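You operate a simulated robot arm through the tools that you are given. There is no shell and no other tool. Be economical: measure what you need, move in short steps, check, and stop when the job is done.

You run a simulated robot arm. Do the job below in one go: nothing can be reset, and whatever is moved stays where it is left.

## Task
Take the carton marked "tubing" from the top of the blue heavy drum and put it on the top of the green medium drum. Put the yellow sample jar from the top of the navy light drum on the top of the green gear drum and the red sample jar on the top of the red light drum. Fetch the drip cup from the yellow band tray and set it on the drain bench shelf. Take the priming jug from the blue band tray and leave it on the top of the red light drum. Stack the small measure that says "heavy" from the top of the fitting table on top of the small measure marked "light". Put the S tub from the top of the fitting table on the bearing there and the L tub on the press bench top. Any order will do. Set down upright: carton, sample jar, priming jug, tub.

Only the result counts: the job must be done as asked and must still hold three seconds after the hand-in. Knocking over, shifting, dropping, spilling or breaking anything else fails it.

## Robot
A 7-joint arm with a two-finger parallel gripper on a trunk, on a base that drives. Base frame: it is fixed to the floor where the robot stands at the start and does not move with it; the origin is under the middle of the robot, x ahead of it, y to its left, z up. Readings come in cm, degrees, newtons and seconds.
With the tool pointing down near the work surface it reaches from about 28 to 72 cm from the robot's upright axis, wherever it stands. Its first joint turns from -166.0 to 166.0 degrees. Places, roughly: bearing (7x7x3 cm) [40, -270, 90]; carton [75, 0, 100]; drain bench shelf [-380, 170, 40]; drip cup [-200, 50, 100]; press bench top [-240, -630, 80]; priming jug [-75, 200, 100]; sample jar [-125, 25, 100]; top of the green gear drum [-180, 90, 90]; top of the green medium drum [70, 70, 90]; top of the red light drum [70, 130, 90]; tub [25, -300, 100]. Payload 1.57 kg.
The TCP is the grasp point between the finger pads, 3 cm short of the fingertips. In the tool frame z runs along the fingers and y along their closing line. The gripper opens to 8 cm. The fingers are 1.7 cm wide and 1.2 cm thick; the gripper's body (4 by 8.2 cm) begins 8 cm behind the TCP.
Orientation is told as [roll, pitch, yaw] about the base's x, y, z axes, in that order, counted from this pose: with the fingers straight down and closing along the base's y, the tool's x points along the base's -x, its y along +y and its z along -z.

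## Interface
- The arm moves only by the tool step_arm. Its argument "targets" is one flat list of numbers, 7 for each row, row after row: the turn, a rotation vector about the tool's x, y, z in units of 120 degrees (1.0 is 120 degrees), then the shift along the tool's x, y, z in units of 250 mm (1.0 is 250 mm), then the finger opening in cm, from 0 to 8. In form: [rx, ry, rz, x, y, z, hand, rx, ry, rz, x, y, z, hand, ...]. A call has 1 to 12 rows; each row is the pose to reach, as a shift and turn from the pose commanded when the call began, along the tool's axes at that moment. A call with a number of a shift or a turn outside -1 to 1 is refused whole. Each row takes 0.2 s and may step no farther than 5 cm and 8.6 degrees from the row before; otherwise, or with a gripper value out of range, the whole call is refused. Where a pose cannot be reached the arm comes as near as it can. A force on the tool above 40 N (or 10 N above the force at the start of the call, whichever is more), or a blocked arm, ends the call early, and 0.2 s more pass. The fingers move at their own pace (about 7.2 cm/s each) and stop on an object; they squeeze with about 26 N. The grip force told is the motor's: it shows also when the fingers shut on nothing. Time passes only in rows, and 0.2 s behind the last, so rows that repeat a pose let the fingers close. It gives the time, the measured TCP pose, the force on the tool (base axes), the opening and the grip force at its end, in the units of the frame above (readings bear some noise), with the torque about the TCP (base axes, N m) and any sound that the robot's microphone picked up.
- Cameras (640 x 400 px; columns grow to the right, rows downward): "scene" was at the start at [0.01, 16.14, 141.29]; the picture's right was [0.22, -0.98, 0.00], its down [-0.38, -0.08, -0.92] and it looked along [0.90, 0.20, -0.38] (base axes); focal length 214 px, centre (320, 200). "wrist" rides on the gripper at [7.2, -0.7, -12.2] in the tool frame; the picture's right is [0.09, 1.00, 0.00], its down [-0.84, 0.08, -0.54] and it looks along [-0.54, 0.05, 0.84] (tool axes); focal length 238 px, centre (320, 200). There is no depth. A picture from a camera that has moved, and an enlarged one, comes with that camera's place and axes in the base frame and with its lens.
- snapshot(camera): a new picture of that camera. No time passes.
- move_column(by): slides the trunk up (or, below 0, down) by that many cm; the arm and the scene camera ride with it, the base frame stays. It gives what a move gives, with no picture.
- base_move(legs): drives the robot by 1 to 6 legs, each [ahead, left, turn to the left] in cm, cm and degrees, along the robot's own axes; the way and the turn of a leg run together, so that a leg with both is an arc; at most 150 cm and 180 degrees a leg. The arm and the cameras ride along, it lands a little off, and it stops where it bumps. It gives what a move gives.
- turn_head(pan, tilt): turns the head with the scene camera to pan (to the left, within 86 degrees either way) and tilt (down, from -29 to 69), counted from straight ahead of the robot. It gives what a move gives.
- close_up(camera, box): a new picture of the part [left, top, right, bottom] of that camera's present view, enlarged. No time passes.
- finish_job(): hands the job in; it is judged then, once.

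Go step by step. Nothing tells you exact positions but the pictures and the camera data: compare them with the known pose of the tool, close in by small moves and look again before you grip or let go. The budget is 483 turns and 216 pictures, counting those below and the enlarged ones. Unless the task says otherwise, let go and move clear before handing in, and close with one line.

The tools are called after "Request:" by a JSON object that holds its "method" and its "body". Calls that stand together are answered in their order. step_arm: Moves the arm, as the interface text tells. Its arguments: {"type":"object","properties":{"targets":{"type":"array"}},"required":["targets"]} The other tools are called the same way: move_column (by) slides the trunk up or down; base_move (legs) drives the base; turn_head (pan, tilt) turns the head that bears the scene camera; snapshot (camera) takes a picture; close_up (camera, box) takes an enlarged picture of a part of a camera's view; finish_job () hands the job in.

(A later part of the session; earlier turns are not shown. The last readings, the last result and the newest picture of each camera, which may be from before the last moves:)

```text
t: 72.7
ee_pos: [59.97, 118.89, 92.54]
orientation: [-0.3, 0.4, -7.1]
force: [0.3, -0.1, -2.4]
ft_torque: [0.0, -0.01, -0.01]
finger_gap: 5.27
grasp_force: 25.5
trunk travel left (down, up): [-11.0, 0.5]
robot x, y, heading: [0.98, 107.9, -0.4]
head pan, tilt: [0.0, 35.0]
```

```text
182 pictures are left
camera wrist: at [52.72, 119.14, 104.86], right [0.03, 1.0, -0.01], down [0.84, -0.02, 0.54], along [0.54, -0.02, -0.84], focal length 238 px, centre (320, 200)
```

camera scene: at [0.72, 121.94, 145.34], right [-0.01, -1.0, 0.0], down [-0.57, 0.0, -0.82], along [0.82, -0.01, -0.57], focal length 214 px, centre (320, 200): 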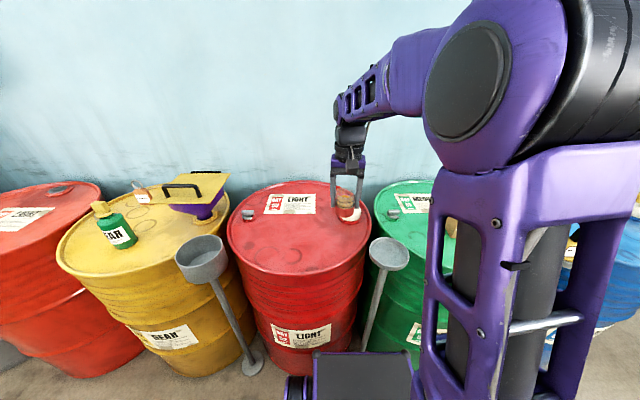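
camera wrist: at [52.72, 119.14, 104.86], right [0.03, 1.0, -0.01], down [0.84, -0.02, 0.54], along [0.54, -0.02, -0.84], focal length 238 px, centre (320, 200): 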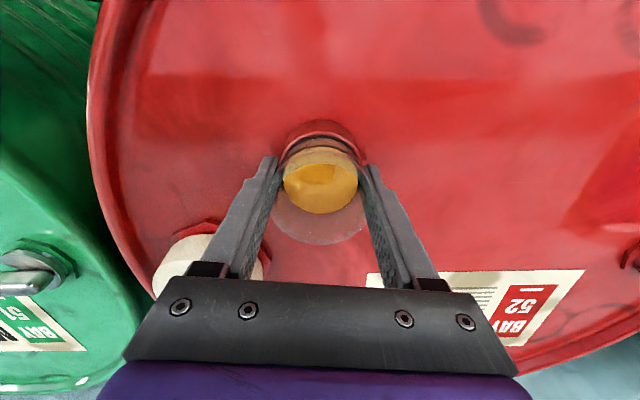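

Request:
{"method": "step_arm", "body": {"targets": [0, 0, 0, 0, 0, 0.008, 3, 0, 0, 0, 0, 0, 0.014, 3]}}

```text
t: 73.3
ee_pos: [60.05, 118.82, 92.37]
orientation: [-0.3, 0.1, -7.2]
force: [-1.6, 0.0, 8.1]
ft_torque: [0.26, 0.19, 0.0]
finger_gap: 5.24
grasp_force: 26.3
trunk travel left (down, up): [-11.0, 0.5]
robot x, y, heading: [0.82, 108.04, -0.5]
head pan, tilt: [0.0, 35.0]
```

Contact. Releasing and rising.

Request:
{"method": "step_arm", "body": {"targets": [0, 0, 0, 0, 0, -0.003, 5.4, 0, 0, 0, 0, 0, -0.003, 6.5, 0, 0, 0, 0, 0, -0.003, 8, 0, 0, 0, 0, 0, -0.003, 8, 0, 0, 0, 0, 0, -0.12, 8, 0, 0, 0, 0, 0, -0.28, 8, 0, 0, 0, 0, 0, -0.46, 8, 0, 0, 0, 0, 0, -0.64, 8, 0, 0, 0, 0, 0, -0.82, 8, 0, 0, 0, 0, 0, -0.96, 8]}}

Request:
{"method": "snapshot", "body": {"camera": "wrist"}}

```text
t: 75.5
ee_pos: [60.21, 119.0, 116.13]
orientation: [-0.3, 0.3, -7.1]
force: [-0.1, 0.5, 0.3]
ft_torque: [-0.02, 0.01, 0.01]
finger_gap: 8.0
grasp_force: 0.1
trunk travel left (down, up): [-11.0, 0.5]
robot x, y, heading: [1.05, 107.52, -0.5]
head pan, tilt: [0.0, 35.0]
```

```text
181 pictures are left
camera wrist: at [52.88, 119.25, 128.56], right [0.03, 1.0, -0.01], down [0.84, -0.02, 0.54], along [0.54, -0.02, -0.84], focal length 238 px, centre (320, 200)
```

wrist: 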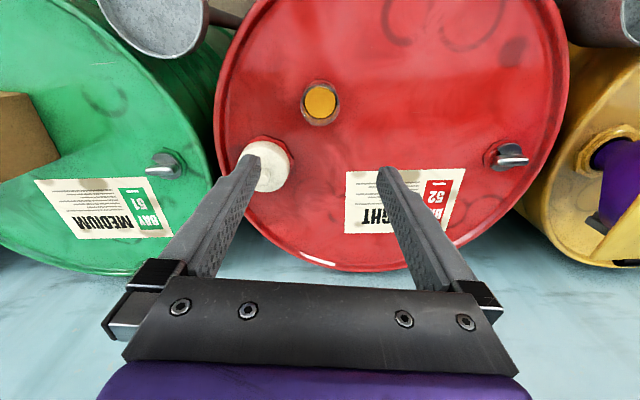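

Red jar stands on the red drum. Retract and drive to the blue band tray.

Request:
{"method": "step_arm", "body": {"targets": [0, 0, 0, 0.18, 0, 0, 8, 0, 0, 0, 0.36, 0, 0, 8, 0, 0, 0, 0.54, 0, 0, 8, 0, 0, 0, 0.6, 0, 0, 8]}}

Request:
{"method": "base_move", "body": {"legs": [[0, 0, 90], [82, 0, 0], [0, 0, 90]]}}

Request:
{"method": "turn_head", "body": {"pan": 0, "tilt": 25}}

Request:
{"method": "snapshot", "body": {"camera": "scene"}}

```text
t: 76.5
ee_pos: [45.26, 120.8, 116.27]
orientation: [-0.3, 0.1, -7.1]
force: [-0.4, -0.5, -0.8]
ft_torque: [-0.02, -0.01, 0.04]
finger_gap: 7.98
grasp_force: 0.0
trunk travel left (down, up): [-11.0, 0.5]
robot x, y, heading: [0.69, 107.63, -0.2]
head pan, tilt: [0.0, 35.0]
```

```text
t: 86.8
ee_pos: [-33.22, 218.03, 116.24]
orientation: [-0.4, 0.3, 118.1]
force: [0.0, -0.5, 0.1]
ft_torque: [0.03, 0.02, -0.01]
finger_gap: 8.0
grasp_force: 0.1
trunk travel left (down, up): [-11.0, 0.5]
robot x, y, heading: [2.78, 189.14, 124.9]
head pan, tilt: [0.0, 35.0]
stopped in leg 3: the robot was blocked; the commanded pose is now the measured one
```

```text
t: 87.5
ee_pos: [-33.3, 218.07, 116.26]
orientation: [-0.4, 0.4, 118.2]
force: [-0.1, 0.8, -0.1]
ft_torque: [0.01, -0.02, 0.0]
finger_gap: 8.03
grasp_force: 0.1
trunk travel left (down, up): [-11.0, 0.5]
robot x, y, heading: [2.98, 189.55, 124.8]
head pan, tilt: [0.0, 25.0]
```

```text
180 pictures are left
camera scene: at [-8.65, 181.57, 146.91], right [0.82, 0.57, 0.0], down [0.24, -0.35, -0.91], along [-0.52, 0.74, -0.42], focal length 214 px, centre (320, 200)
```

scene: 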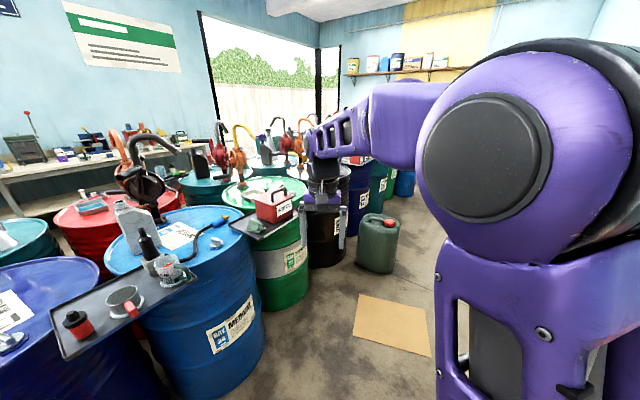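

The turn bumped something behind the robot (probably a post or drum). I'll shift away from the wall side and then inspect.

Request:
{"method": "base_move", "body": {"legs": [[10, 14, 0]]}}

Request:
{"method": "turn_head", "body": {"pan": -86, "tilt": 30}}

Request:
{"method": "snapshot", "body": {"camera": "scene"}}

```text
t: 89.5
ee_pos: [-50.45, 218.29, 116.29]
orientation: [-0.3, 0.2, 118.2]
force: [0.4, -0.1, -0.3]
ft_torque: [-0.01, 0.03, 0.02]
finger_gap: 8.0
grasp_force: 0.1
trunk travel left (down, up): [-11.0, 0.5]
robot x, y, heading: [-14.21, 189.36, 124.6]
head pan, tilt: [0.0, 25.0]
```

```text
t: 91.1
ee_pos: [-50.38, 218.46, 116.32]
orientation: [-0.4, 0.3, 118.1]
force: [-0.1, -0.8, 0.3]
ft_torque: [-0.07, 0.0, 0.0]
finger_gap: 8.0
grasp_force: 0.1
trunk travel left (down, up): [-11.0, 0.5]
robot x, y, heading: [-14.3, 189.86, 124.9]
head pan, tilt: [-85.9, 30.0]
```

```text
179 pictures are left
camera scene: at [-13.8, 180.29, 146.15], right [0.66, -0.75, 0.0], down [-0.37, -0.33, -0.87], along [0.65, 0.57, -0.5], focal length 214 px, centre (320, 200)
```

scene: 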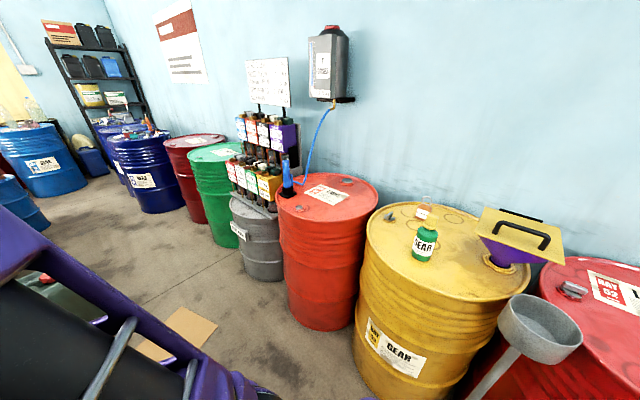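

Everything behind still stands upright. Finishing the turn to face the blue band tray.

Request:
{"method": "base_move", "body": {"legs": [[0, 0, 55]]}}

Request:
{"method": "turn_head", "body": {"pan": 0, "tilt": 40}}

Request:
{"method": "snapshot", "body": {"camera": "scene"}}

Request:
{"method": "snapshot", "body": {"camera": "wrist"}}

```text
t: 94.0
ee_pos: [-58.51, 176.2, 116.28]
orientation: [-0.4, 0.5, 173.3]
force: [0.6, 0.4, 0.0]
ft_torque: [0.0, 0.0, -0.01]
finger_gap: 7.99
grasp_force: 0.0
trunk travel left (down, up): [-11.0, 0.5]
robot x, y, heading: [-14.3, 189.7, 179.8]
head pan, tilt: [-85.9, 30.0]
```

```text
t: 95.6
ee_pos: [-58.54, 176.24, 116.36]
orientation: [-0.3, 0.3, 173.4]
force: [-0.1, 0.9, -0.1]
ft_torque: [0.01, 0.05, -0.02]
finger_gap: 7.98
grasp_force: 0.1
trunk travel left (down, up): [-11.0, 0.5]
robot x, y, heading: [-14.23, 189.72, 179.8]
head pan, tilt: [0.0, 40.0]
```

```text
178 pictures are left
camera scene: at [-13.75, 175.68, 144.58], right [0.0, 1.0, 0.0], down [0.64, 0.0, -0.77], along [-0.77, 0.0, -0.64], focal length 214 px, centre (320, 200)
```

scene: 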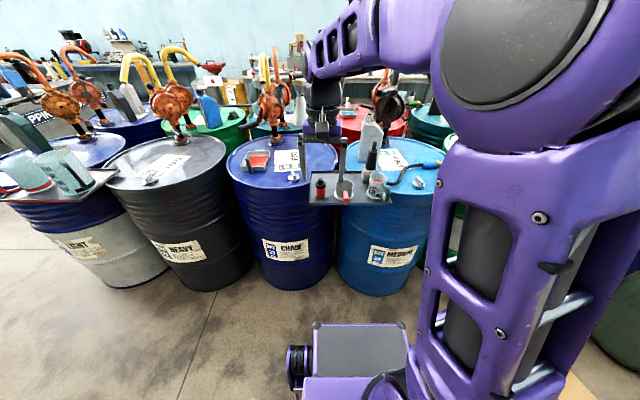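

```text
177 pictures are left
camera wrist: at [-51.53, 175.97, 128.62], right [-0.03, -1.0, 0.0], down [-0.84, 0.02, 0.54], along [-0.54, 0.02, -0.84], focal length 238 px, centre (320, 200)
```

wrist: 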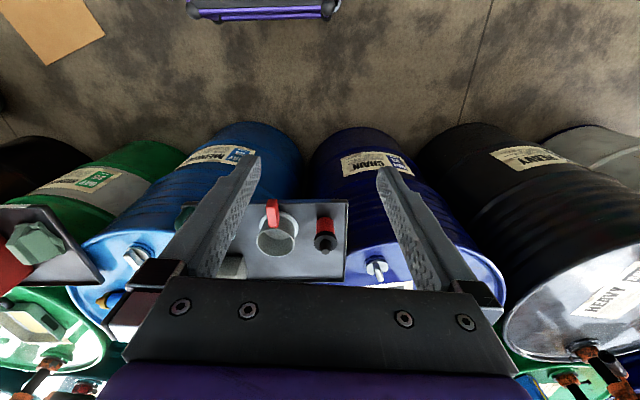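

Request:
{"method": "close_up", "body": {"camera": "scene", "box": [290, 110, 450, 220]}}

```text
3.64 times, centred on (370, 165) of scene
camera zoom: at [-13.75, 175.68, 144.58], right [0.0, 1.0, 0.0], down [0.64, 0.0, -0.77], along [-0.77, 0.0, -0.64], focal length 780 px, centre (138, 327)
```

zoom: 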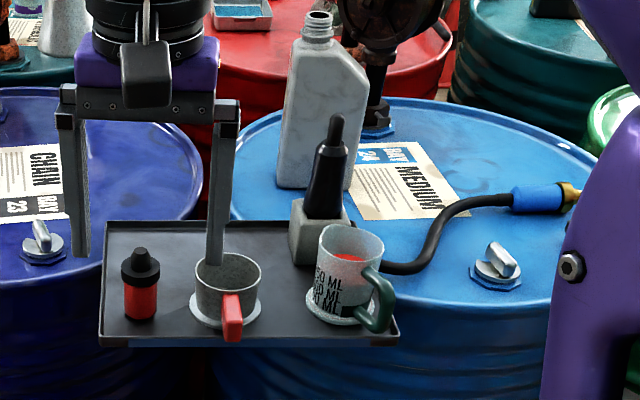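

The blue tray holds a graduated jug with a green handle (red liquid), a grey cup with red handle, and an oiler. The jug is near (-81,198). I'll move over it with the gripper turned to close along x, clear of the handle.

Request:
{"method": "step_arm", "body": {"targets": [0, 0, 0.069, -0.0759, -0.0468, 0, 8, 0, 0, 0.138, -0.152, -0.0936, 0, 8, 0, 0, 0.207, -0.228, -0.14, 0, 8, 0, 0, 0.276, -0.304, -0.187, 0, 8, 0, 0, 0.345, -0.38, -0.234, 0, 8, 0, 0, 0.414, -0.455, -0.281, 0, 8, 0, 0, 0.483, -0.531, -0.328, 0, 8, 0, 0, 0.552, -0.607, -0.374, 0, 8, 0, 0, 0.621, -0.683, -0.421, 0, 8, 0, 0, 0.69, -0.759, -0.468, 0, 8]}}

Request:
{"method": "snapshot", "body": {"camera": "wrist"}}

```text
t: 97.8
ee_pos: [-76.11, 190.1, 116.25]
orientation: [-0.3, -0.3, 90.2]
force: [-0.1, 0.0, 0.1]
ft_torque: [0.02, 0.04, 0.0]
finger_gap: 8.0
grasp_force: 0.0
trunk travel left (down, up): [-11.0, 0.5]
robot x, y, heading: [-14.25, 189.44, 179.9]
head pan, tilt: [0.0, 40.0]
```

```text
175 pictures are left
camera wrist: at [-75.59, 182.89, 128.51], right [-1.0, -0.1, -0.01], down [-0.08, 0.83, 0.55], along [-0.05, 0.54, -0.84], focal length 238 px, centre (320, 200)
```

wrist: 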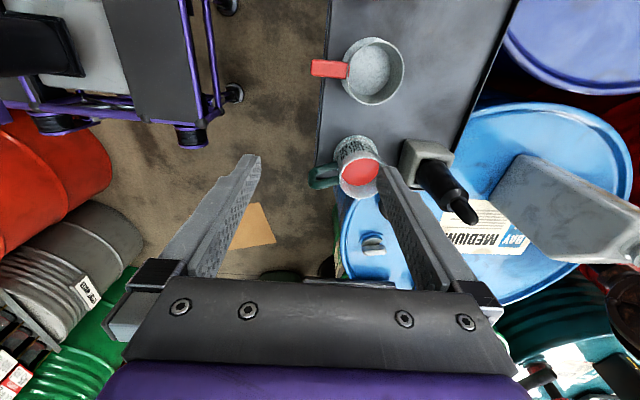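

Request:
{"method": "close_up", "body": {"camera": "wrist", "box": [290, 100, 450, 220]}}

```text
3.33 times, centred on (370, 160) of wrist
camera zoom: at [-75.59, 182.89, 128.51], right [-1.0, -0.1, -0.01], down [-0.08, 0.83, 0.55], along [-0.05, 0.54, -0.84], focal length 794 px, centre (153, 333)
```

zoom: 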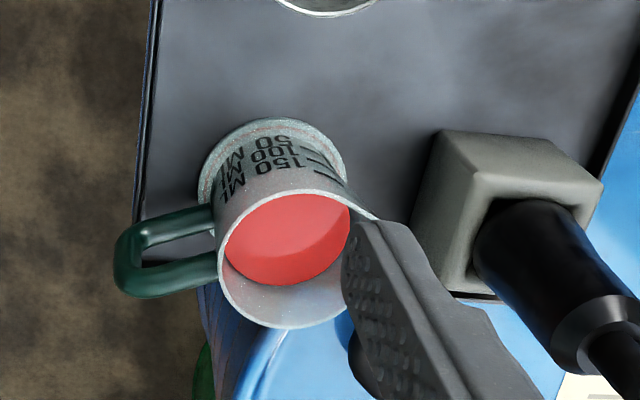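

The handle points toward +x (about 18° to +y), so closing roughly along y is right. Jug centre ≈ (-83.3,197.8). Rotating the wrist to yaw ~192° above the jug.

Request:
{"method": "step_arm", "body": {"targets": [0, 0, -0.071, -0.0257, 0.0237, 0, 8, 0, 0, -0.142, -0.0513, 0.0473, 0, 8, 0, 0, -0.213, -0.077, 0.071, 0, 8, 0, 0, -0.284, -0.103, 0.0947, 0, 8, 0, 0, -0.355, -0.128, 0.118, 0, 8, 0, 0, -0.426, -0.154, 0.142, 0, 8, 0, 0, -0.497, -0.18, 0.166, 0, 8, 0, 0, -0.568, -0.205, 0.189, 0, 8, 0, 0, -0.639, -0.231, 0.213, 0, 8, 0, 0, -0.71, -0.257, 0.237, 0, 8, 0, 0, -0.781, -0.282, 0.26, 0, 8, 0, 0, -0.852, -0.308, 0.284, 0, 8]}}

Request:
{"method": "close_up", "body": {"camera": "wrist", "box": [200, 0, 440, 150]}}

Request:
{"method": "snapshot", "body": {"camera": "wrist"}}

```text
t: 100.4
ee_pos: [-80.7, 197.3, 115.66]
orientation: [-0.1, 0.6, -169.8]
force: [0.3, -0.6, 0.1]
ft_torque: [0.03, 0.01, 0.05]
finger_gap: 8.0
grasp_force: 0.0
out of reach, approached as far as the arm can: row 9, 10, 11, 12
trunk travel left (down, up): [-11.0, 0.5]
robot x, y, heading: [-14.21, 189.61, 179.7]
head pan, tilt: [0.0, 40.0]
```

```text
2.67 times, centred on (320, 75) of wrist
camera zoom: at [-73.96, 199.11, 127.94], right [0.27, -0.96, 0.0], down [-0.81, -0.23, 0.53], along [-0.51, -0.14, -0.85], focal length 636 px, centre (320, 533)
```

zoom: 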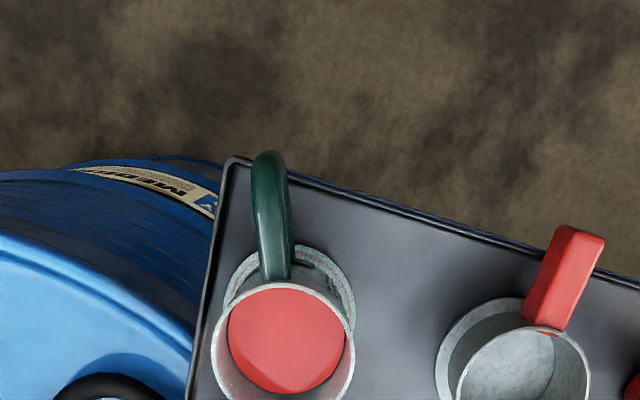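

```text
172 pictures are left
camera wrist: at [-73.96, 199.11, 127.94], right [0.27, -0.96, 0.0], down [-0.81, -0.23, 0.53], along [-0.51, -0.14, -0.85], focal length 238 px, centre (320, 200)
```

wrist: 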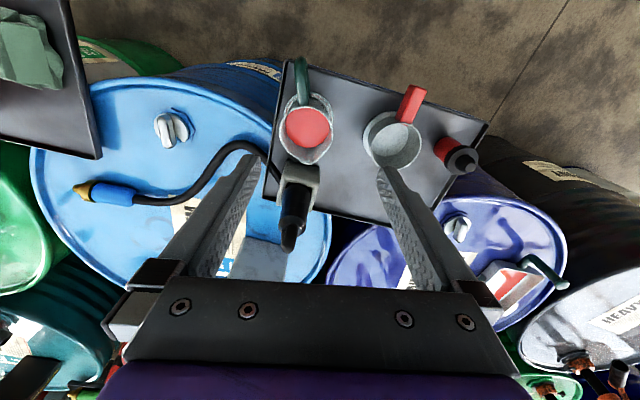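

Clear view: jug centre ≈ (-82.5,198.6), handle well perpendicular to the closing line. I'm at the reach limit, so nudge the base forward slightly.

Request:
{"method": "base_move", "body": {"legs": [[5, -1.5, 0]]}}

```text
t: 101.3
ee_pos: [-85.72, 198.78, 115.67]
orientation: [-0.1, 0.6, -170.0]
force: [0.3, 0.0, 0.6]
ft_torque: [-0.01, 0.01, 0.0]
finger_gap: 8.03
grasp_force: 0.1
trunk travel left (down, up): [-11.0, 0.5]
robot x, y, heading: [-19.06, 190.84, 179.8]
head pan, tilt: [0.0, 40.0]
```

Request:
{"method": "step_arm", "body": {"targets": [0, 0, 0, 0.06, 0.013, 0, 8, 0, 0, 0, 0.125, 0.026, 0, 8]}}

```text
t: 101.9
ee_pos: [-85.1, 198.84, 116.37]
orientation: [-0.1, 0.7, -170.0]
force: [-0.3, -0.4, 0.6]
ft_torque: [0.01, 0.01, 0.02]
finger_gap: 7.98
grasp_force: 0.1
out of reach, approached as far as the arm can: row 1, 2
trunk travel left (down, up): [-11.0, 0.5]
robot x, y, heading: [-19.27, 191.21, 180.0]
head pan, tilt: [0.0, 40.0]
```

Request:
{"method": "step_arm", "body": {"targets": [0, 0, 0, 0.095, 0.037, 0.04, 8, 0, 0, 0, 0.095, 0.037, 0.2, 8, 0, 0, 0, 0.095, 0.037, 0.36, 8, 0, 0, 0, 0.095, 0.037, 0.5, 8]}}

Request:
{"method": "snapshot", "body": {"camera": "wrist"}}

```text
t: 102.9
ee_pos: [-89.19, 199.09, 105.39]
orientation: [0.0, 0.6, -170.0]
force: [-0.2, 0.3, -0.1]
ft_torque: [-0.02, -0.01, -0.02]
finger_gap: 8.02
grasp_force: 0.1
out of reach, approached as far as the arm can: row 1, 2, 3, 4
trunk travel left (down, up): [-11.0, 0.5]
robot x, y, heading: [-19.34, 191.07, 179.6]
head pan, tilt: [0.0, 40.0]
```

```text
171 pictures are left
camera wrist: at [-82.47, 201.02, 117.83], right [0.27, -0.96, 0.0], down [-0.82, -0.22, 0.53], along [-0.51, -0.14, -0.85], focal length 238 px, centre (320, 200)
```

wrist: 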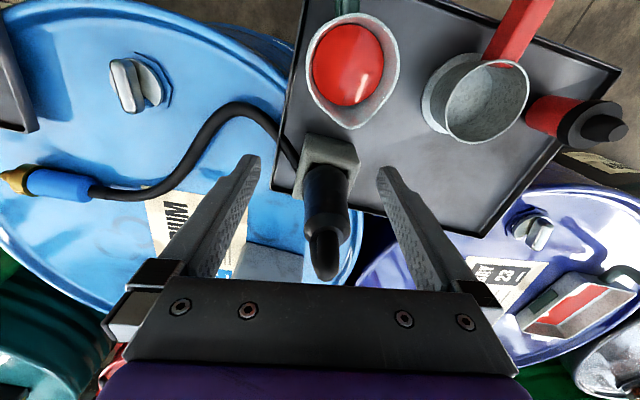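

The arm settled off target: the yaw seems past a wrist limit. Everything is still clear; I'll raise and rotate back ~13° so the pose is reachable again.

Request:
{"method": "step_arm", "body": {"targets": [0, 0, 0, 0, 0, -0.1, 8, 0, 0, 0, 0, 0, -0.24, 8, 0, 0, 0, 0, 0, -0.4, 8]}}

Request:
{"method": "step_arm", "body": {"targets": [0, 0, 0.05, 0, 0, 0, 8, 0, 0, 0.11, 0, 0, 0, 8]}}

```text
t: 103.7
ee_pos: [-86.96, 198.65, 112.85]
orientation: [0.1, 0.7, -169.9]
force: [0.8, 0.0, -1.5]
ft_torque: [0.02, -0.01, 0.01]
finger_gap: 7.98
grasp_force: 0.2
out of reach, approached as far as the arm can: row 1, 2, 3
trunk travel left (down, up): [-11.0, 0.5]
robot x, y, heading: [-19.21, 191.32, 179.7]
head pan, tilt: [0.0, 40.0]
```

```text
t: 104.3
ee_pos: [-87.01, 198.66, 113.0]
orientation: [-0.2, 0.6, 176.8]
force: [-0.1, 0.5, -0.2]
ft_torque: [-0.02, -0.01, 0.0]
finger_gap: 8.0
grasp_force: 0.1
trunk travel left (down, up): [-11.0, 0.5]
robot x, y, heading: [-19.33, 190.76, 180.0]
head pan, tilt: [0.0, 40.0]
```

Request:
{"method": "step_arm", "body": {"targets": [0, 0, 0, 0.09, -0.004, 0, 8, 0, 0, 0, 0.18, -0.008, 0, 8]}}

Request:
{"method": "snapshot", "body": {"camera": "wrist"}}

```text
t: 104.9
ee_pos: [-82.54, 198.53, 113.12]
orientation: [-0.2, 0.5, 177.0]
force: [-0.9, -0.4, 0.1]
ft_torque: [0.02, -0.01, -0.01]
finger_gap: 8.01
grasp_force: 0.1
trunk travel left (down, up): [-11.0, 0.5]
robot x, y, heading: [-19.41, 191.02, 180.0]
head pan, tilt: [0.0, 40.0]
```

```text
170 pictures are left
camera wrist: at [-75.49, 198.78, 125.45], right [0.04, -1.0, 0.0], down [-0.84, -0.03, 0.53], along [-0.53, -0.02, -0.84], focal length 238 px, centre (320, 200)
```

wrist: 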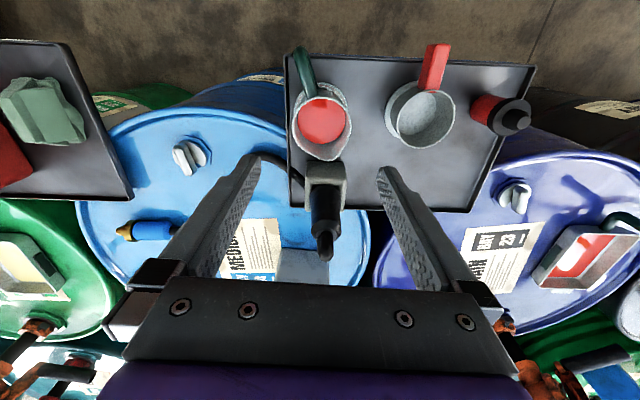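

Aligned over the jug. Descending.

Request:
{"method": "step_arm", "body": {"targets": [0, 0, 0, 0, 0, 0.14, 8, 0, 0, 0, 0, 0, 0.3, 8, 0, 0, 0, 0, 0, 0.46, 8, 0, 0, 0, 0, 0, 0.56, 8]}}

Request:
{"method": "snapshot", "body": {"camera": "wrist"}}

```text
t: 105.9
ee_pos: [-82.36, 198.6, 98.85]
orientation: [-0.2, 0.5, 176.9]
force: [-0.3, -0.9, 0.3]
ft_torque: [0.0, 0.02, -0.03]
finger_gap: 8.01
grasp_force: 0.0
trunk travel left (down, up): [-11.0, 0.5]
robot x, y, heading: [-19.39, 191.44, 179.9]
head pan, tilt: [0.0, 40.0]
```

```text
169 pictures are left
camera wrist: at [-75.33, 198.89, 111.3], right [0.04, -1.0, 0.0], down [-0.85, -0.03, 0.53], along [-0.53, -0.02, -0.85], focal length 238 px, centre (320, 200)
```

wrist: 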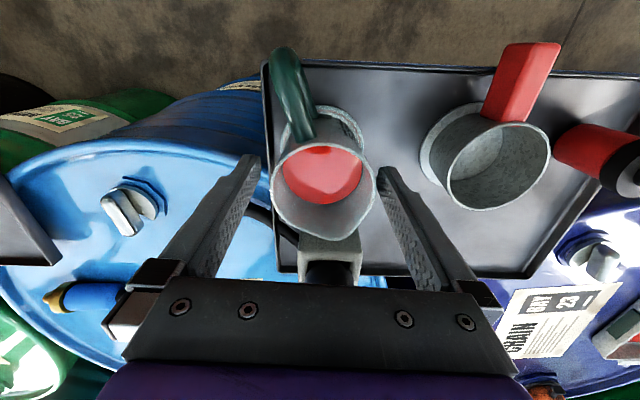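

Request:
{"method": "step_arm", "body": {"targets": [0, 0, 0, 0, 0.004, 0.08, 8, 0, 0, 0, 0, 0.006, 0.15, 8, 0, 0, 0, 0, 0.006, 0.15, 6.5, 0, 0, 0, 0, 0.006, 0.15, 4.5, 0, 0, 0, 0, 0.006, 0.15, 4.5, 0, 0, 0, 0, 0.006, 0.15, 4.5]}}

Request:
{"method": "snapshot", "body": {"camera": "wrist"}}

```text
t: 107.3
ee_pos: [-82.22, 198.46, 95.29]
orientation: [-0.2, 0.6, 176.9]
force: [0.0, -0.3, 1.6]
ft_torque: [-0.03, 0.15, 0.06]
finger_gap: 7.42
grasp_force: 25.9
trunk travel left (down, up): [-11.0, 0.5]
robot x, y, heading: [-19.3, 191.2, 180.0]
head pan, tilt: [0.0, 40.0]
```

```text
168 pictures are left
camera wrist: at [-75.3, 198.73, 107.65], right [0.04, -1.0, 0.0], down [-0.84, -0.03, 0.53], along [-0.53, -0.02, -0.85], focal length 238 px, centre (320, 200)
```

wrist: 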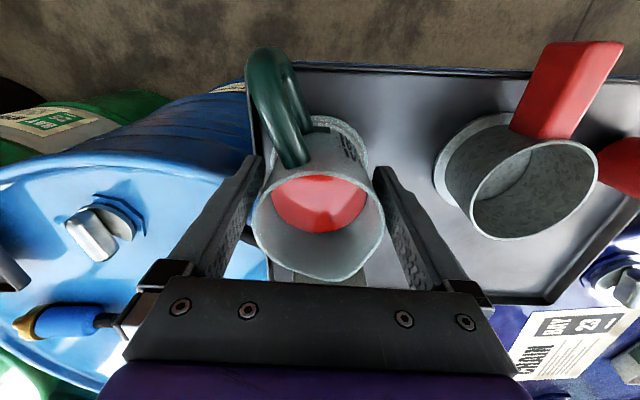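

Gripped at 7.4 cm. Lifting gently and checking the hold.

Request:
{"method": "step_arm", "body": {"targets": [0, 0, 0, 0, 0, -0.02, 4.5, 0, 0, 0, 0, 0, -0.06, 4.5, 0, 0, 0, 0, 0, -0.1, 4.5]}}

Request:
{"method": "snapshot", "body": {"camera": "wrist"}}

```text
t: 108.1
ee_pos: [-82.22, 198.54, 97.78]
orientation: [-0.3, 0.5, 176.8]
force: [-0.8, -1.1, -3.3]
ft_torque: [-0.01, 0.03, 0.02]
finger_gap: 7.39
grasp_force: 25.9
trunk travel left (down, up): [-11.0, 0.5]
robot x, y, heading: [-18.76, 190.72, 180.4]
head pan, tilt: [0.0, 40.0]
```

```text
167 pictures are left
camera wrist: at [-75.33, 198.74, 110.1], right [0.04, -1.0, 0.0], down [-0.85, -0.03, 0.53], along [-0.53, -0.02, -0.85], focal length 238 px, centre (320, 200)
```

wrist: 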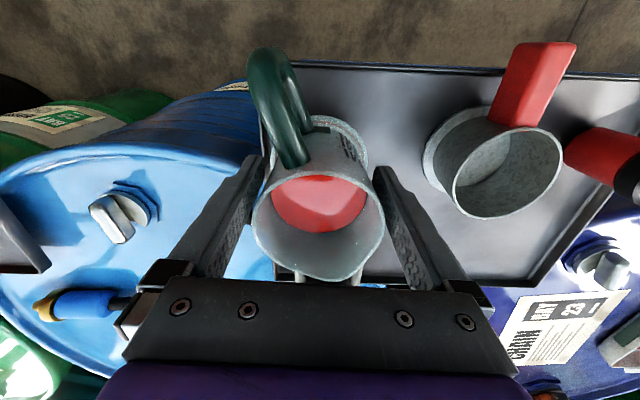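

Held firmly. Raising, retracting, and driving back to the red drum.

Request:
{"method": "step_arm", "body": {"targets": [0, 0, 0, 0, 0, -0.12, 4.5, 0, 0, 0, 0, 0, -0.26, 4.5, 0, 0, 0, 0, 0, -0.4, 4.5, 0, 0, 0, 0, 0, -0.54, 4.5, 0, 0, 0, 0, 0, -0.62, 4.5, 0, 0, 0, 0.12, 0, -0.62, 4.5, 0, 0, 0, 0.26, 0, -0.62, 4.5, 0, 0, 0, 0.4, 0, -0.62, 4.5, 0, 0, 0, 0.54, 0, -0.62, 4.5, 0, 0, 0, 0.68, 0, -0.62, 4.5]}}

Request:
{"method": "base_move", "body": {"legs": [[-5, 0, 0], [0, 0, -90], [-80, 0, 0], [0, 0, -90], [13, 0, 0]]}}

Request:
{"method": "snapshot", "body": {"camera": "scene"}}

Request:
{"method": "snapshot", "body": {"camera": "wrist"}}

```text
t: 110.3
ee_pos: [-65.68, 197.51, 113.32]
orientation: [-0.2, 0.4, 176.9]
force: [-0.9, 0.8, -2.2]
ft_torque: [0.01, 0.01, 0.0]
finger_gap: 7.41
grasp_force: 25.8
trunk travel left (down, up): [-11.0, 0.5]
robot x, y, heading: [-19.01, 190.96, 179.9]
head pan, tilt: [0.0, 40.0]
```

```text
t: 123.9
ee_pos: [45.62, 104.65, 113.43]
orientation: [-0.3, 0.7, -3.5]
force: [-0.3, 0.0, -3.1]
ft_torque: [-0.01, 0.04, 0.0]
finger_gap: 7.39
grasp_force: 25.9
trunk travel left (down, up): [-11.0, 0.5]
robot x, y, heading: [-0.64, 111.19, -0.4]
head pan, tilt: [0.0, 40.0]
```

```text
166 pictures are left
camera scene: at [-1.09, 125.54, 144.58], right [-0.01, -1.0, 0.0], down [-0.64, 0.01, -0.77], along [0.77, -0.01, -0.64], focal length 214 px, centre (320, 200)
```

scene: 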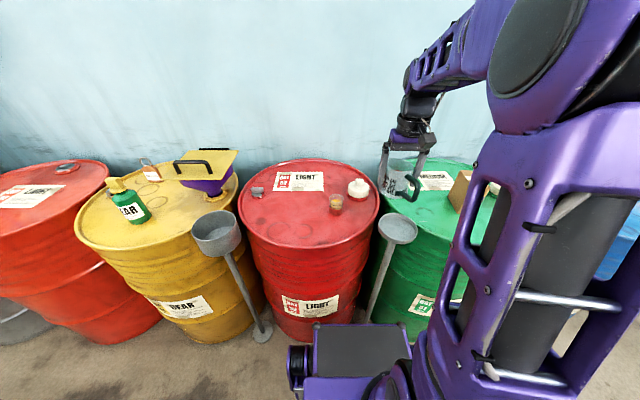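

```text
165 pictures are left
camera wrist: at [38.46, 104.39, 125.76], right [-0.03, 1.0, 0.0], down [0.85, 0.03, 0.53], along [0.53, 0.02, -0.85], focal length 238 px, centre (320, 200)
```

wrist: 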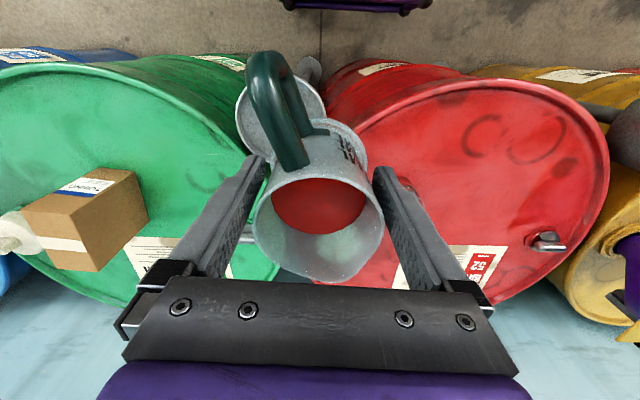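

Jug intact. Moving over a free spot at about (60,138), clear of the jar.

Request:
{"method": "step_arm", "body": {"targets": [0, 0, 0, -0.037, 0.179, 0, 4.5, 0, 0, 0, -0.074, 0.357, 0, 4.5, 0, 0, 0, -0.112, 0.536, 0, 4.5, 0, 0, 0, -0.149, 0.714, 0, 4.5, 0, 0, 0, -0.186, 0.893, 0, 4.5]}}

Request:
{"method": "step_arm", "body": {"targets": [0, 0, 0, -0.077, 0.119, 0, 4.5, 0, 0, 0, -0.154, 0.238, 0, 4.5, 0, 0, 0, -0.23, 0.357, 0, 4.5, 0, 0, 0, -0.307, 0.476, 0, 4.5, 0, 0, 0, -0.307, 0.476, 0.14, 4.5, 0, 0, 0, -0.307, 0.476, 0.3, 4.5, 0, 0, 0, -0.307, 0.476, 0.46, 4.5, 0, 0, 0, -0.307, 0.476, 0.6, 4.5, 0, 0, 0, -0.307, 0.476, 0.68, 4.5]}}

Request:
{"method": "close_up", "body": {"camera": "scene", "box": [220, 120, 420, 260]}}

```text
t: 125.1
ee_pos: [51.9, 126.62, 113.38]
orientation: [-0.3, 0.7, -3.6]
force: [0.1, 0.4, -2.4]
ft_torque: [0.03, -0.02, -0.01]
finger_gap: 7.41
grasp_force: 26.2
trunk travel left (down, up): [-11.0, 0.5]
robot x, y, heading: [-0.57, 110.94, -0.2]
head pan, tilt: [0.0, 40.0]
```

```text
t: 127.1
ee_pos: [60.05, 138.13, 96.11]
orientation: [-0.1, 0.6, -3.5]
force: [0.3, 0.2, -2.0]
ft_torque: [0.0, 0.02, 0.03]
finger_gap: 7.39
grasp_force: 25.8
trunk travel left (down, up): [-11.0, 0.5]
robot x, y, heading: [-0.66, 111.8, -0.4]
head pan, tilt: [0.0, 40.0]
```

```text
2.86 times, centred on (320, 190) of scene
camera zoom: at [-1.09, 125.55, 144.58], right [-0.01, -1.0, 0.0], down [-0.64, 0.0, -0.77], along [0.77, -0.01, -0.64], focal length 613 px, centre (320, 229)
```

zoom: 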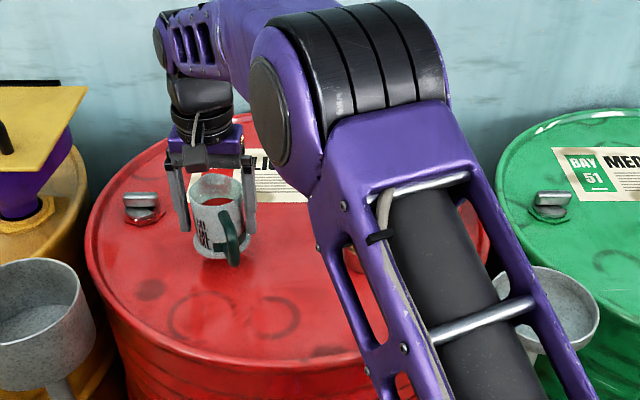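

Close to the surface. Probing down.

Request:
{"method": "step_arm", "body": {"targets": [0, 0, 0, 0, 0, 0.02, 4.5, 0, 0, 0, 0, 0, 0.04, 4.5, 0, 0, 0, 0, 0, 0.05, 4.5, 0, 0, 0, 0, 0, 0.06, 4.5]}}

```text
t: 128.1
ee_pos: [59.96, 138.06, 94.54]
orientation: [-0.2, 0.6, -3.4]
force: [0.1, -0.4, -2.2]
ft_torque: [0.03, 0.04, 0.01]
finger_gap: 7.42
grasp_force: 26.3
trunk travel left (down, up): [-11.0, 0.5]
robot x, y, heading: [-0.38, 111.53, -0.6]
head pan, tilt: [0.0, 40.0]
```

Request:
{"method": "step_arm", "body": {"targets": [0, 0, 0, 0, 0, 0.01, 4.5, 0, 0, 0, 0, 0, 0.018, 4.5]}}

```text
t: 128.7
ee_pos: [59.96, 138.06, 94.09]
orientation: [-0.2, 0.6, -3.4]
force: [0.7, 0.8, -2.3]
ft_torque: [0.01, 0.02, -0.04]
finger_gap: 7.41
grasp_force: 26.2
trunk travel left (down, up): [-11.0, 0.5]
robot x, y, heading: [-0.95, 111.37, -0.1]
head pan, tilt: [0.0, 40.0]
```

Request:
{"method": "step_arm", "body": {"targets": [0, 0, 0, 0, 0, 0.008, 4.5, 0, 0, 0, 0, 0, 0.016, 4.5]}}

```text
t: 129.3
ee_pos: [59.9, 138.02, 93.77]
orientation: [-0.2, 0.6, -3.5]
force: [-0.3, -0.6, -2.6]
ft_torque: [0.02, 0.02, 0.01]
finger_gap: 7.37
grasp_force: 25.2
trunk travel left (down, up): [-11.0, 0.5]
robot x, y, heading: [-0.83, 111.21, -0.4]
head pan, tilt: [0.0, 40.0]
```

Request:
{"method": "step_arm", "body": {"targets": [0, 0, 0, 0, 0, 0.008, 4.5, 0, 0, 0, 0, 0, 0.016, 4.5]}}

Request:
{"method": "close_up", "body": {"camera": "scene", "box": [240, 150, 340, 220]}}

```text
t: 129.9
ee_pos: [59.87, 138.05, 93.42]
orientation: [-0.2, 0.5, -3.6]
force: [0.0, 0.6, -2.3]
ft_torque: [0.0, 0.0, 0.02]
finger_gap: 7.39
grasp_force: 25.8
trunk travel left (down, up): [-11.0, 0.5]
robot x, y, heading: [-0.79, 111.35, -0.2]
head pan, tilt: [0.0, 40.0]
```

```text
5.71 times, centred on (290, 185) of scene
camera zoom: at [-1.09, 125.55, 144.58], right [-0.01, -1.0, 0.0], down [-0.64, 0.0, -0.77], along [0.77, -0.01, -0.64], focal length 1226 px, centre (491, 286)
```

zoom: 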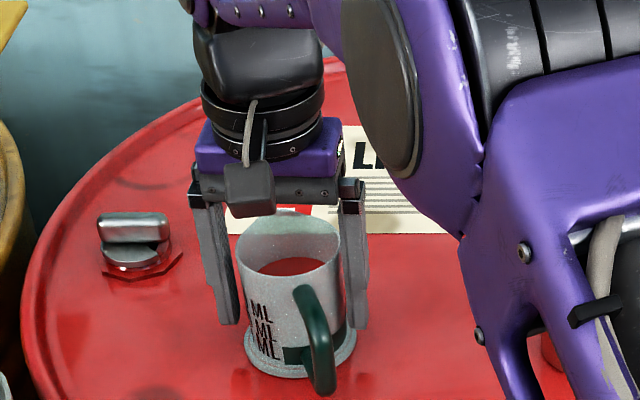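

Request:
{"method": "step_arm", "body": {"targets": [0, 0, 0, 0, 0, 0.01, 4.5, 0, 0, 0, 0, 0, 0.02, 4.5]}}

```text
t: 130.5
ee_pos: [59.85, 138.03, 93.37]
orientation: [0.0, 0.3, -3.5]
force: [-5.6, -1.9, 17.9]
ft_torque: [-0.13, -0.6, -0.14]
finger_gap: 7.38
grasp_force: 26.5
trunk travel left (down, up): [-11.0, 0.5]
robot x, y, heading: [-0.71, 111.67, -0.1]
head pan, tilt: [0.0, 40.0]
```

Contact. Relieving pressure, releasing, rising.

Request:
{"method": "step_arm", "body": {"targets": [0, 0, 0, 0, 0, -0.015, 4.5, 0, 0, 0, 0, 0, -0.015, 7.5, 0, 0, 0, 0, 0, -0.015, 8, 0, 0, 0, 0, 0, -0.015, 8]}}

Request:
{"method": "step_arm", "body": {"targets": [0, 0, 0, 0, 0, -0.06, 8, 0, 0, 0, 0, 0, -0.16, 8, 0, 0, 0, 0, 0, -0.3, 8, 0, 0, 0, 0, 0, -0.46, 8, 0, 0, 0, 0, 0, -0.62, 8, 0, 0, 0, 0, 0, -0.76, 8]}}

Request:
{"method": "snapshot", "body": {"camera": "wrist"}}

```text
t: 131.5
ee_pos: [59.79, 138.04, 93.36]
orientation: [-0.3, 0.7, -3.4]
force: [-0.5, 0.4, 0.2]
ft_torque: [-0.01, 0.0, -0.02]
finger_gap: 8.01
grasp_force: 0.0
trunk travel left (down, up): [-11.0, 0.5]
robot x, y, heading: [-0.72, 111.18, -0.3]
head pan, tilt: [0.0, 40.0]
```

```text
t: 132.9
ee_pos: [60.14, 137.9, 112.39]
orientation: [-0.2, 0.5, -3.6]
force: [0.1, 0.3, -0.3]
ft_torque: [-0.02, 0.01, 0.02]
finger_gap: 7.97
grasp_force: 0.0
trunk travel left (down, up): [-11.0, 0.5]
robot x, y, heading: [-0.95, 111.45, -0.2]
head pan, tilt: [0.0, 40.0]
```

```text
162 pictures are left
camera wrist: at [52.85, 137.78, 124.76], right [-0.03, 1.0, 0.0], down [0.85, 0.03, 0.53], along [0.53, 0.01, -0.85], focal length 238 px, centre (320, 200)
```

wrist: 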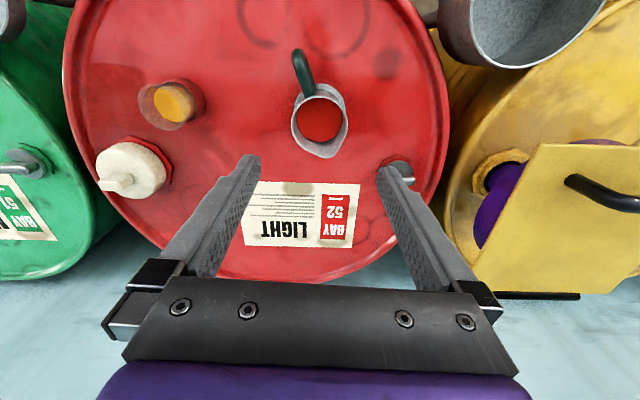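

Both items stand on the red drum. Next is the yellow jar; I'll retract and drive around to the south-east of the navy drum, stopping to look.

Request:
{"method": "step_arm", "body": {"targets": [0, 0, 0, 0.1, -0.1, -0.16, 8, 0, 0, 0, 0.24, -0.2, -0.16, 8, 0, 0, 0, 0.38, -0.3, -0.16, 8, 0, 0, 0, 0.5, -0.4, -0.16, 8, 0, 0, 0, 0.6, -0.5, -0.16, 8]}}

Request:
{"method": "base_move", "body": {"legs": [[0, 0, 180], [10, 135, 0]]}}

Request:
{"method": "turn_head", "body": {"pan": -20, "tilt": 35}}

Request:
{"method": "snapshot", "body": {"camera": "scene"}}

Request:
{"method": "snapshot", "body": {"camera": "wrist"}}

```text
refused: row 1 steps farther than a row can; nothing moved
```

```text
t: 153.4
ee_pos: [-72.3, -49.45, 112.36]
orientation: [-0.2, 0.6, 177.1]
force: [0.4, -0.1, 0.0]
ft_torque: [0.03, 0.0, -0.01]
finger_gap: 8.0
grasp_force: 0.0
trunk travel left (down, up): [-11.0, 0.5]
robot x, y, heading: [-12.28, -22.52, -179.7]
head pan, tilt: [0.0, 40.0]
```

```text
t: 154.2
ee_pos: [-72.38, -49.43, 112.38]
orientation: [-0.2, 0.6, 177.2]
force: [0.2, 0.7, 0.6]
ft_torque: [0.0, 0.0, 0.0]
finger_gap: 8.0
grasp_force: 0.1
trunk travel left (down, up): [-11.0, 0.5]
robot x, y, heading: [-11.89, -21.93, -179.7]
head pan, tilt: [-20.0, 35.0]
```

```text
161 pictures are left
camera scene: at [-11.17, -33.01, 145.33], right [0.34, 0.94, 0.0], down [0.54, -0.19, -0.82], along [-0.77, 0.28, -0.57], focal length 214 px, centre (320, 200)
```

scene: 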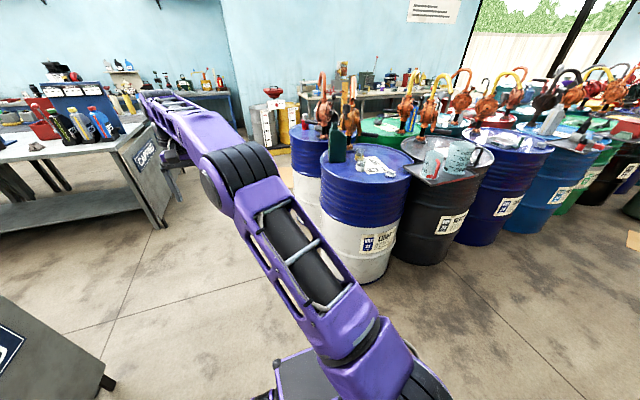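

```text
160 pictures are left
camera wrist: at [-65.38, -49.17, 124.74], right [0.04, -1.0, 0.0], down [-0.84, -0.04, 0.53], along [-0.53, -0.02, -0.85], focal length 238 px, centre (320, 200)
```

wrist: 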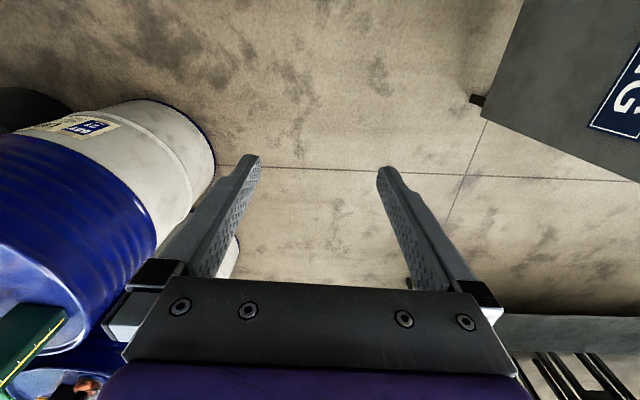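

The arm retract was refused but the drive went on; jugs and drums look undisturbed. Zooming on the navy drum top from this side.

Request:
{"method": "close_up", "body": {"camera": "scene", "box": [290, 70, 490, 200]}}

```text
3.08 times, centred on (390, 135) of scene
camera zoom: at [-11.17, -33.01, 145.33], right [0.34, 0.94, 0.0], down [0.54, -0.19, -0.82], along [-0.77, 0.28, -0.57], focal length 660 px, centre (105, 400)
```

zoom: 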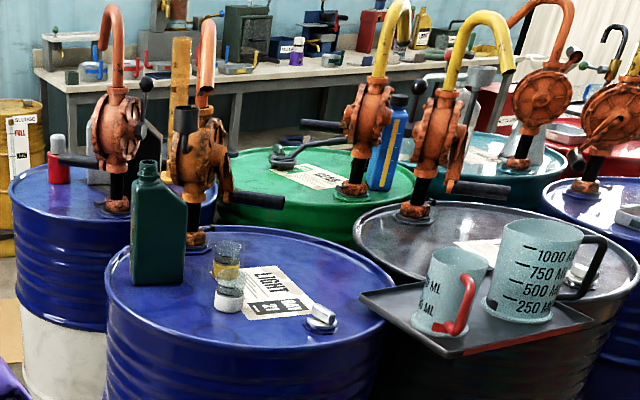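

Retract the arm properly, then swing it to the robot's right in open space.

Request:
{"method": "step_arm", "body": {"targets": [0, 0, 0, 0.15, -0.076, -0.028, 8, 0, 0, 0, 0.3, -0.152, -0.056, 8, 0, 0, 0, 0.449, -0.229, -0.084, 8, 0, 0, 0, 0.598, -0.305, -0.112, 8, 0, 0, 0, 0.748, -0.381, -0.14, 8]}}

Request:
{"method": "step_arm", "body": {"targets": [0, 0, 0.05, -0.0764, -0.172, 0, 8, 0, 0, 0.1, -0.135, -0.352, 0, 8, 0, 0, 0.15, -0.174, -0.536, 0, 8, 0, 0, 0.2, -0.194, -0.723, 0, 8, 0, 0, 0.25, -0.194, -0.912, 0, 8]}}

Request:
{"method": "step_arm", "body": {"targets": [0, 0, 0.05, -0.0764, -0.172, 0, 8, 0, 0, 0.1, -0.135, -0.352, 0, 8, 0, 0, 0.15, -0.174, -0.536, 0, 8, 0, 0, 0.2, -0.194, -0.723, 0, 8, 0, 0, 0.25, -0.194, -0.912, 0, 8]}}

Request:
{"method": "step_arm", "body": {"targets": [0, 0, 0.05, -0.0764, -0.172, 0, 8, 0, 0, 0.1, -0.135, -0.352, 0, 8, 0, 0, 0.15, -0.174, -0.536, 0, 8, 0, 0, 0.2, -0.194, -0.723, 0, 8, 0, 0, 0.25, -0.194, -0.912, 0, 8]}}

```text
t: 155.4
ee_pos: [-53.27, -40.73, 116.18]
orientation: [-0.2, 0.6, 177.2]
force: [-0.1, -1.0, -0.9]
ft_torque: [0.01, -0.04, -0.01]
finger_gap: 7.96
grasp_force: 0.1
trunk travel left (down, up): [-11.0, 0.5]
robot x, y, heading: [-11.87, -22.12, -179.8]
head pan, tilt: [-20.0, 35.0]
```

```text
t: 156.7
ee_pos: [-56.79, -17.92, 116.22]
orientation: [-0.3, 0.3, 147.1]
force: [-0.1, -0.6, 0.2]
ft_torque: [-0.02, -0.02, 0.03]
finger_gap: 7.97
grasp_force: 0.1
trunk travel left (down, up): [-11.0, 0.5]
robot x, y, heading: [-12.3, -22.04, -179.6]
head pan, tilt: [-20.0, 35.0]
```

```text
t: 157.8
ee_pos: [-48.71, 3.99, 116.05]
orientation: [-0.6, 0.2, 117.0]
force: [-0.1, 0.2, -1.1]
ft_torque: [0.0, 0.02, 0.03]
finger_gap: 8.01
grasp_force: 0.0
trunk travel left (down, up): [-11.0, 0.5]
robot x, y, heading: [-11.83, -22.04, -180.0]
head pan, tilt: [-20.0, 35.0]
```

```text
t: 159.1
ee_pos: [-30.61, 18.74, 116.45]
orientation: [-0.6, -0.3, 87.2]
force: [-0.2, 0.4, -0.1]
ft_torque: [-0.01, 0.02, 0.0]
finger_gap: 8.0
grasp_force: 0.2
trunk travel left (down, up): [-11.0, 0.5]
robot x, y, heading: [-11.5, -22.12, -179.6]
head pan, tilt: [-20.0, 35.0]
```

Request:
{"method": "base_move", "body": {"legs": [[0, 0, 25], [46, -26, 0]]}}

Request:
{"method": "turn_head", "body": {"pan": -60, "tilt": 50}}

Request:
{"method": "snapshot", "body": {"camera": "scene"}}

Request:
{"method": "snapshot", "body": {"camera": "wrist"}}

```text
t: 163.5
ee_pos: [-99.4, 10.51, 116.46]
orientation: [-0.7, -0.1, 112.4]
force: [0.0, -0.1, 0.7]
ft_torque: [0.02, 0.01, 0.01]
finger_gap: 7.97
grasp_force: 0.0
trunk travel left (down, up): [-11.0, 0.5]
robot x, y, heading: [-65.27, -18.93, -154.5]
head pan, tilt: [-20.0, 35.0]
```

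```text
t: 164.5
ee_pos: [-99.39, 10.41, 116.38]
orientation: [-0.6, -0.1, 112.4]
force: [-0.1, 0.4, -0.4]
ft_torque: [0.01, -0.03, -0.01]
finger_gap: 8.02
grasp_force: 0.1
trunk travel left (down, up): [-11.0, 0.5]
robot x, y, heading: [-65.23, -18.54, -154.5]
head pan, tilt: [-60.0, 50.0]
```

```text
158 pictures are left
camera scene: at [-57.2, -22.86, 143.17], right [0.57, 0.82, 0.0], down [0.63, -0.43, -0.64], along [-0.53, 0.36, -0.77], focal length 214 px, centre (320, 200)
```

scene: 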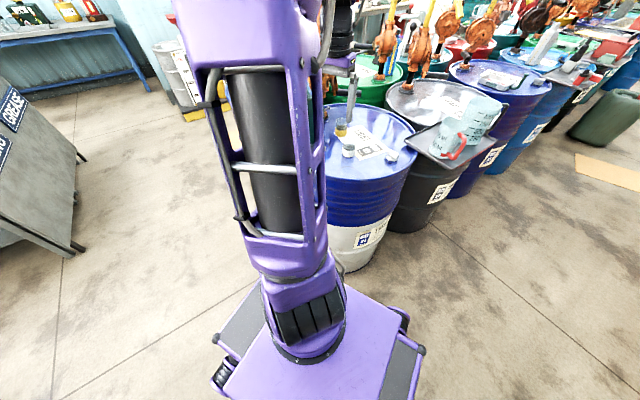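

```text
157 pictures are left
camera wrist: at [-96.25, 3.91, 128.74], right [-0.89, -0.46, -0.01], down [-0.39, 0.74, 0.54], along [-0.24, 0.49, -0.84], focal length 238 px, centre (320, 200)
```

wrist: 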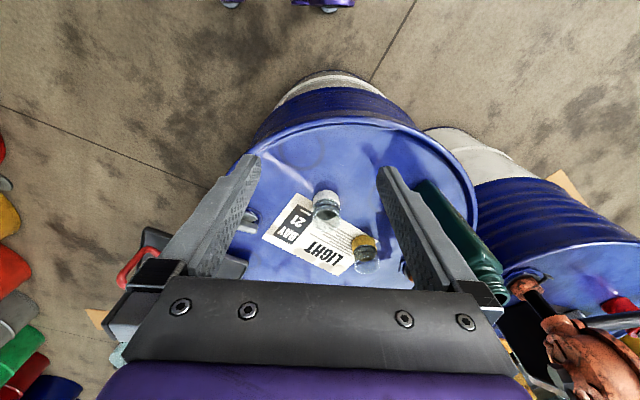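

The base is narrow sideways, so I can slide a bit closer. Yellow jar at about (-121.5,32), bottle cap near (-122,14).

Request:
{"method": "base_move", "body": {"legs": [[4, -8, 0]]}}

```text
t: 166.0
ee_pos: [-106.42, 15.93, 116.56]
orientation: [-0.6, -0.1, 112.4]
force: [-0.2, -0.1, 0.6]
ft_torque: [0.0, 0.02, -0.02]
finger_gap: 7.99
grasp_force: 0.0
trunk travel left (down, up): [-11.0, 0.5]
robot x, y, heading: [-72.17, -13.14, -154.4]
head pan, tilt: [-60.0, 50.0]
```

Request:
{"method": "step_arm", "body": {"targets": [0, 0, -0.055, -0.114, 0.014, 0, 8, 0, 0, -0.11, -0.228, 0.028, 0, 8, 0, 0, -0.165, -0.342, 0.042, 0, 8, 0, 0, -0.217, -0.455, 0.055, 0, 8]}}

Request:
{"method": "snapshot", "body": {"camera": "wrist"}}

```text
t: 167.0
ee_pos: [-112.08, 26.0, 116.48]
orientation: [-0.6, 0.1, 138.6]
force: [0.7, -0.3, 0.6]
ft_torque: [0.0, 0.05, 0.0]
finger_gap: 8.0
grasp_force: 0.0
trunk travel left (down, up): [-11.0, 0.5]
robot x, y, heading: [-72.27, -12.65, -154.6]
head pan, tilt: [-60.0, 50.0]
```

```text
156 pictures are left
camera wrist: at [-106.5, 21.67, 128.83], right [-0.59, -0.81, -0.01], down [-0.68, 0.49, 0.54], along [-0.43, 0.33, -0.84], focal length 238 px, centre (320, 200)
```

wrist: 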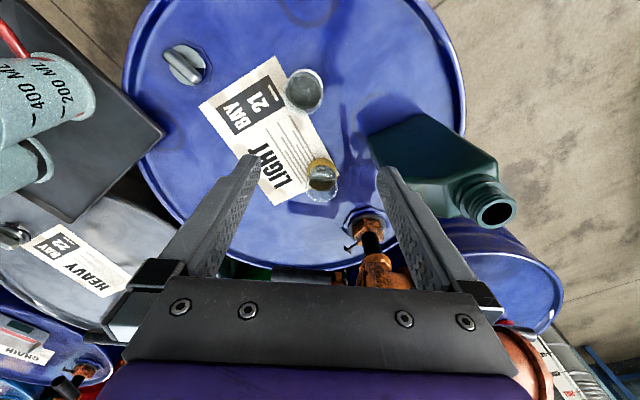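

Request:
{"method": "step_arm", "body": {"targets": [0, 0, 0, -0.1225, 0.011, 0.06, 8, 0, 0, 0, -0.245, 0.022, 0.18, 8, 0, 0, 0, -0.3675, 0.032, 0.3, 8, 0, 0, 0, -0.49, 0.043, 0.42, 8, 0, 0, 0, -0.49, 0.043, 0.56, 8]}}

Request:
{"method": "snapshot", "body": {"camera": "wrist"}}

Request:
{"method": "snapshot", "body": {"camera": "scene"}}

```text
t: 168.2
ee_pos: [-121.8, 33.51, 102.33]
orientation: [-0.6, 0.0, 138.4]
force: [0.1, -0.6, 0.8]
ft_torque: [0.01, -0.02, 0.0]
finger_gap: 7.98
grasp_force: 0.0
trunk travel left (down, up): [-11.0, 0.5]
robot x, y, heading: [-72.21, -13.13, -154.7]
head pan, tilt: [-60.0, 50.0]
```

```text
155 pictures are left
camera wrist: at [-116.27, 29.12, 114.74], right [-0.59, -0.81, -0.01], down [-0.68, 0.49, 0.54], along [-0.43, 0.33, -0.84], focal length 238 px, centre (320, 200)
```

wrist: 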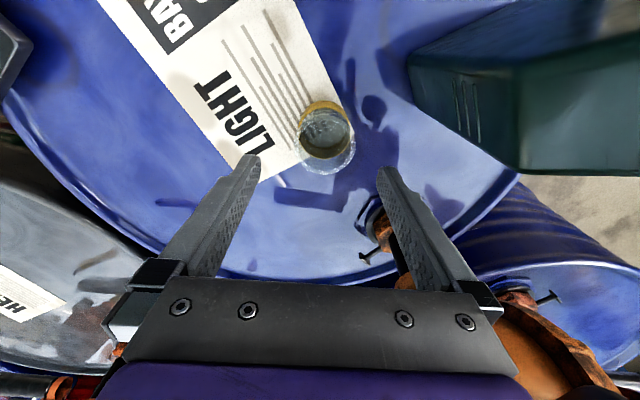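

```text
154 pictures are left
camera scene: at [-64.24, -17.25, 143.17], right [0.57, 0.82, 0.0], down [0.63, -0.44, -0.64], along [-0.53, 0.36, -0.77], focal length 214 px, centre (320, 200)
```

scene: 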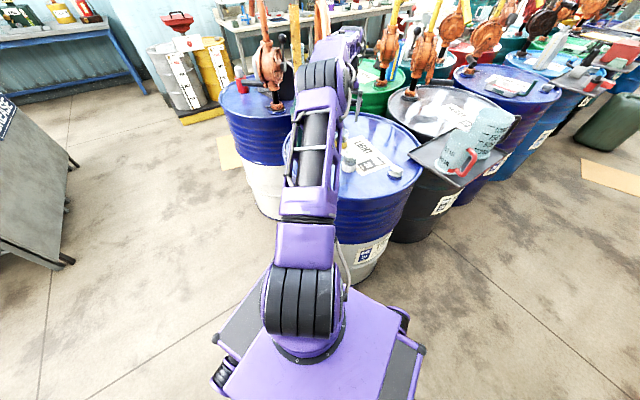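

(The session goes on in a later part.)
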